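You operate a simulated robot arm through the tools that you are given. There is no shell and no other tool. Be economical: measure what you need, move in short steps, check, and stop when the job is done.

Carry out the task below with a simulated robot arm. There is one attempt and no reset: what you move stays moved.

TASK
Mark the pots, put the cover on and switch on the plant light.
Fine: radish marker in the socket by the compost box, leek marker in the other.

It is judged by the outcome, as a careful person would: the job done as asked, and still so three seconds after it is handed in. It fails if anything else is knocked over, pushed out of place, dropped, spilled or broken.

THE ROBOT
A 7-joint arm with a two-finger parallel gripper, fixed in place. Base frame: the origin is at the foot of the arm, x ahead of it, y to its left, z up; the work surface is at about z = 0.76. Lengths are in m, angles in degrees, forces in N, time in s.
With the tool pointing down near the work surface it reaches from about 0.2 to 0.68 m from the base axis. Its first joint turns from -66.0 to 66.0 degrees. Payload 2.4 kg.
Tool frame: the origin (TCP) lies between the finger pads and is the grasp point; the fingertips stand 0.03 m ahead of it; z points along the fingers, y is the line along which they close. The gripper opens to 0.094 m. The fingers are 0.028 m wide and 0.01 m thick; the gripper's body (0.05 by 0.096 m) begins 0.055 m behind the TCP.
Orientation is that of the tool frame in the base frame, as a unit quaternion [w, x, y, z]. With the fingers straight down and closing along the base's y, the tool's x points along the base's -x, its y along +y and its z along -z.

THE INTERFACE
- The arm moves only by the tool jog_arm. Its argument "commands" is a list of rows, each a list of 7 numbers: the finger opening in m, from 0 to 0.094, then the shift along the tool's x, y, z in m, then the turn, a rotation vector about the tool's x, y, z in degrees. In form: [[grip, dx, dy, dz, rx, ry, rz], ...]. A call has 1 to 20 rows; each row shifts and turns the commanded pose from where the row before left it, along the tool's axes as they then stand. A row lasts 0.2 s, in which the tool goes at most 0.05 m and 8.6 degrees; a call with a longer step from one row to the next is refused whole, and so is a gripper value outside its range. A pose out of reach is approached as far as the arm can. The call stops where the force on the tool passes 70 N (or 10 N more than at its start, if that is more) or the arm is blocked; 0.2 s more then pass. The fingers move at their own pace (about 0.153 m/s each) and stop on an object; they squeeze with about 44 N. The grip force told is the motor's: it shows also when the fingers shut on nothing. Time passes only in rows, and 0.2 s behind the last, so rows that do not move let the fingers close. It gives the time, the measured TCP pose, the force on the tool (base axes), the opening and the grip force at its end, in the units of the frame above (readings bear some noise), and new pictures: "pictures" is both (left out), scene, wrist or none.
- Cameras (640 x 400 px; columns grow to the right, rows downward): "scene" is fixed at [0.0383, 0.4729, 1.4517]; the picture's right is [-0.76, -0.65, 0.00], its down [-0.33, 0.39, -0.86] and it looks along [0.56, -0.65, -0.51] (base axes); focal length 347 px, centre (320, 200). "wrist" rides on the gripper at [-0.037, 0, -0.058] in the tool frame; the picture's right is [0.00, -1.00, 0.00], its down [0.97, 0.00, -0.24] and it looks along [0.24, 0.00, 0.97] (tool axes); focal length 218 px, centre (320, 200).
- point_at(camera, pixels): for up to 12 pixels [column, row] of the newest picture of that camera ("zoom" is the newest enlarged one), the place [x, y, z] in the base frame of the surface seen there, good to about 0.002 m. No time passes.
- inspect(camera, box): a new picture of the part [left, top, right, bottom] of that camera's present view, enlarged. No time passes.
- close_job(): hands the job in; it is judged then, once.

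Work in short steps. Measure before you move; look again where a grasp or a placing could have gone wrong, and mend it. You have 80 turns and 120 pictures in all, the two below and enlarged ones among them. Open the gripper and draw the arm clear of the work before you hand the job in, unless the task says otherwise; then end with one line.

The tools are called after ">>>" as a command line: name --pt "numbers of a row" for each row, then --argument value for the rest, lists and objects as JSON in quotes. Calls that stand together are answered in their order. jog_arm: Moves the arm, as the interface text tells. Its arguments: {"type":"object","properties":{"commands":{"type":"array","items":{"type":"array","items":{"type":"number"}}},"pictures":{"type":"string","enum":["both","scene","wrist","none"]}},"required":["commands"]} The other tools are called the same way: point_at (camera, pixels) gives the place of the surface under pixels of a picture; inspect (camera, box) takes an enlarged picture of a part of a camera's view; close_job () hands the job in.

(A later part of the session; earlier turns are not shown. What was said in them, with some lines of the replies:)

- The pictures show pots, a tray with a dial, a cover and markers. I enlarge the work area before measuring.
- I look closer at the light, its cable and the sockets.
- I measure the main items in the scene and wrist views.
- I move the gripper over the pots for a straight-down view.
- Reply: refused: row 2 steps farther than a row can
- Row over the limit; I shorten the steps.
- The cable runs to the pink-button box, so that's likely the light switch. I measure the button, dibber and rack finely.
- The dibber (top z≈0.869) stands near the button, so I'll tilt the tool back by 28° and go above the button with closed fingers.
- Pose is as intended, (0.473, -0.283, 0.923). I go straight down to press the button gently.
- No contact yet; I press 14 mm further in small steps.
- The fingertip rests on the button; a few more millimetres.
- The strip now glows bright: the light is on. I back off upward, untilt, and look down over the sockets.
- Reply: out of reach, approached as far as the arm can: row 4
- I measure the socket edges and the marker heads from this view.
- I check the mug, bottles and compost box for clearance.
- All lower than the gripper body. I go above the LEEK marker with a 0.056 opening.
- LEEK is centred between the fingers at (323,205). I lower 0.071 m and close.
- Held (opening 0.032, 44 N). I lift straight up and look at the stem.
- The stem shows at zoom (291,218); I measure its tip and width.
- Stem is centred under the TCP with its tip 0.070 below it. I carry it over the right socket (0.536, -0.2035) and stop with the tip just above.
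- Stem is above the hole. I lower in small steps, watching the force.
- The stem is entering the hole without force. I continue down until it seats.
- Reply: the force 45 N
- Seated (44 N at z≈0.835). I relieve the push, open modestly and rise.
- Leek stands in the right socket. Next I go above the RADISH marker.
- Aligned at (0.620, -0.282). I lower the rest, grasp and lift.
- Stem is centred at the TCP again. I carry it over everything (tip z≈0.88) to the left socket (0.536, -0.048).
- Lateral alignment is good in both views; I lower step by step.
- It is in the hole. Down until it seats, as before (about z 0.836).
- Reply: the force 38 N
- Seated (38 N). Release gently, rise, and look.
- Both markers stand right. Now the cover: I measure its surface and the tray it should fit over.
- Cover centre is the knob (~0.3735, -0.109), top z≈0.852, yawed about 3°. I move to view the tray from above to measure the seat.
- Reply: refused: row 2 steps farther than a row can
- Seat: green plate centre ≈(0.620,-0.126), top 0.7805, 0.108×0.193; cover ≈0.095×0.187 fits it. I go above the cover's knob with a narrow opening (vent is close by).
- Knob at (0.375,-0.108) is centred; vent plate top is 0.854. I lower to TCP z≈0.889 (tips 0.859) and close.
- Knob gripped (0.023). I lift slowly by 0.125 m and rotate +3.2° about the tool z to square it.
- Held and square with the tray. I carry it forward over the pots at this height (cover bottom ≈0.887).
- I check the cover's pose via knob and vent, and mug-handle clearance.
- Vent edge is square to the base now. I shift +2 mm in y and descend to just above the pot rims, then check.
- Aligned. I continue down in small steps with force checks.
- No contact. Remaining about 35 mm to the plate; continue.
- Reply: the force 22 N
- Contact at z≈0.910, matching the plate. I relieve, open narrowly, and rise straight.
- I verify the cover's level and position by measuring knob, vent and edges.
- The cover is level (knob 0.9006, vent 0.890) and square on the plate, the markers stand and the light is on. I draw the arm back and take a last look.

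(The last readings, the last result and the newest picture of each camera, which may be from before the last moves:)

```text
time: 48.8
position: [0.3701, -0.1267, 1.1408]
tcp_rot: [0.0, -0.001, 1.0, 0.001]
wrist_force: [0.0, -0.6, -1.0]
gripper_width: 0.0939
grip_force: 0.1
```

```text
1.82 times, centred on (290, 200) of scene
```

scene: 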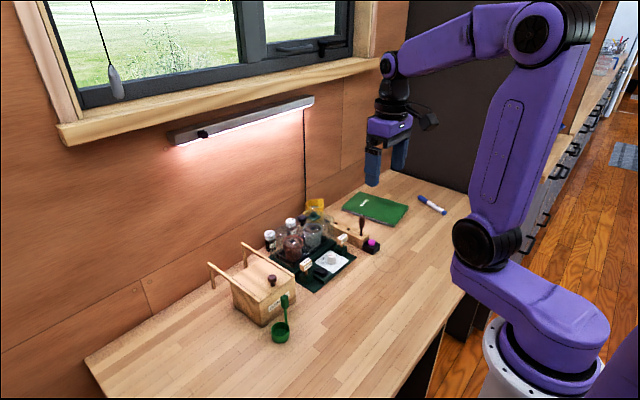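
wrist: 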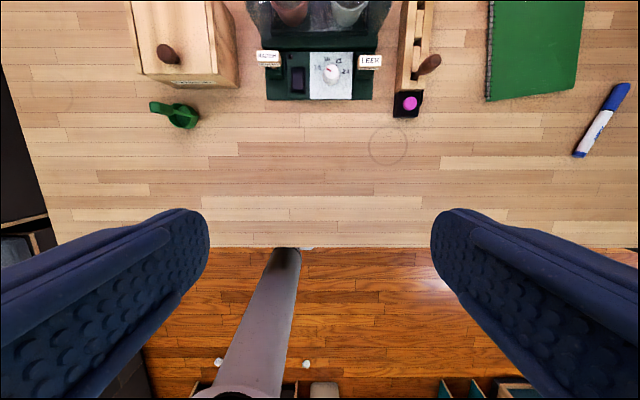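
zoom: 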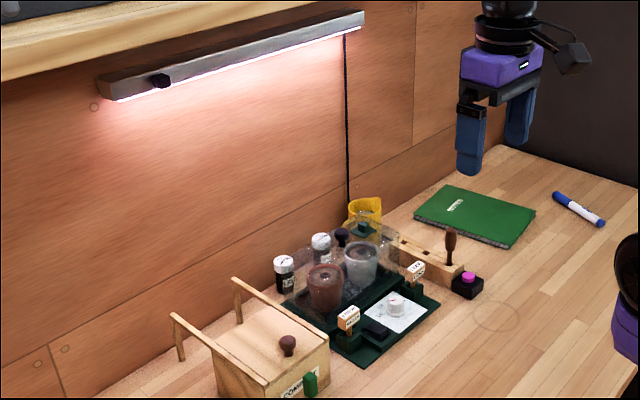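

The light is on, both markers and the cover are in place, and the arm is clear. I hand it in.

>>> close_job

```text
The job is handed in.
```

The radish marker is in the socket by the compost box, the leek marker is in the other socket, the cover is on over the pots, and the plant light is on.
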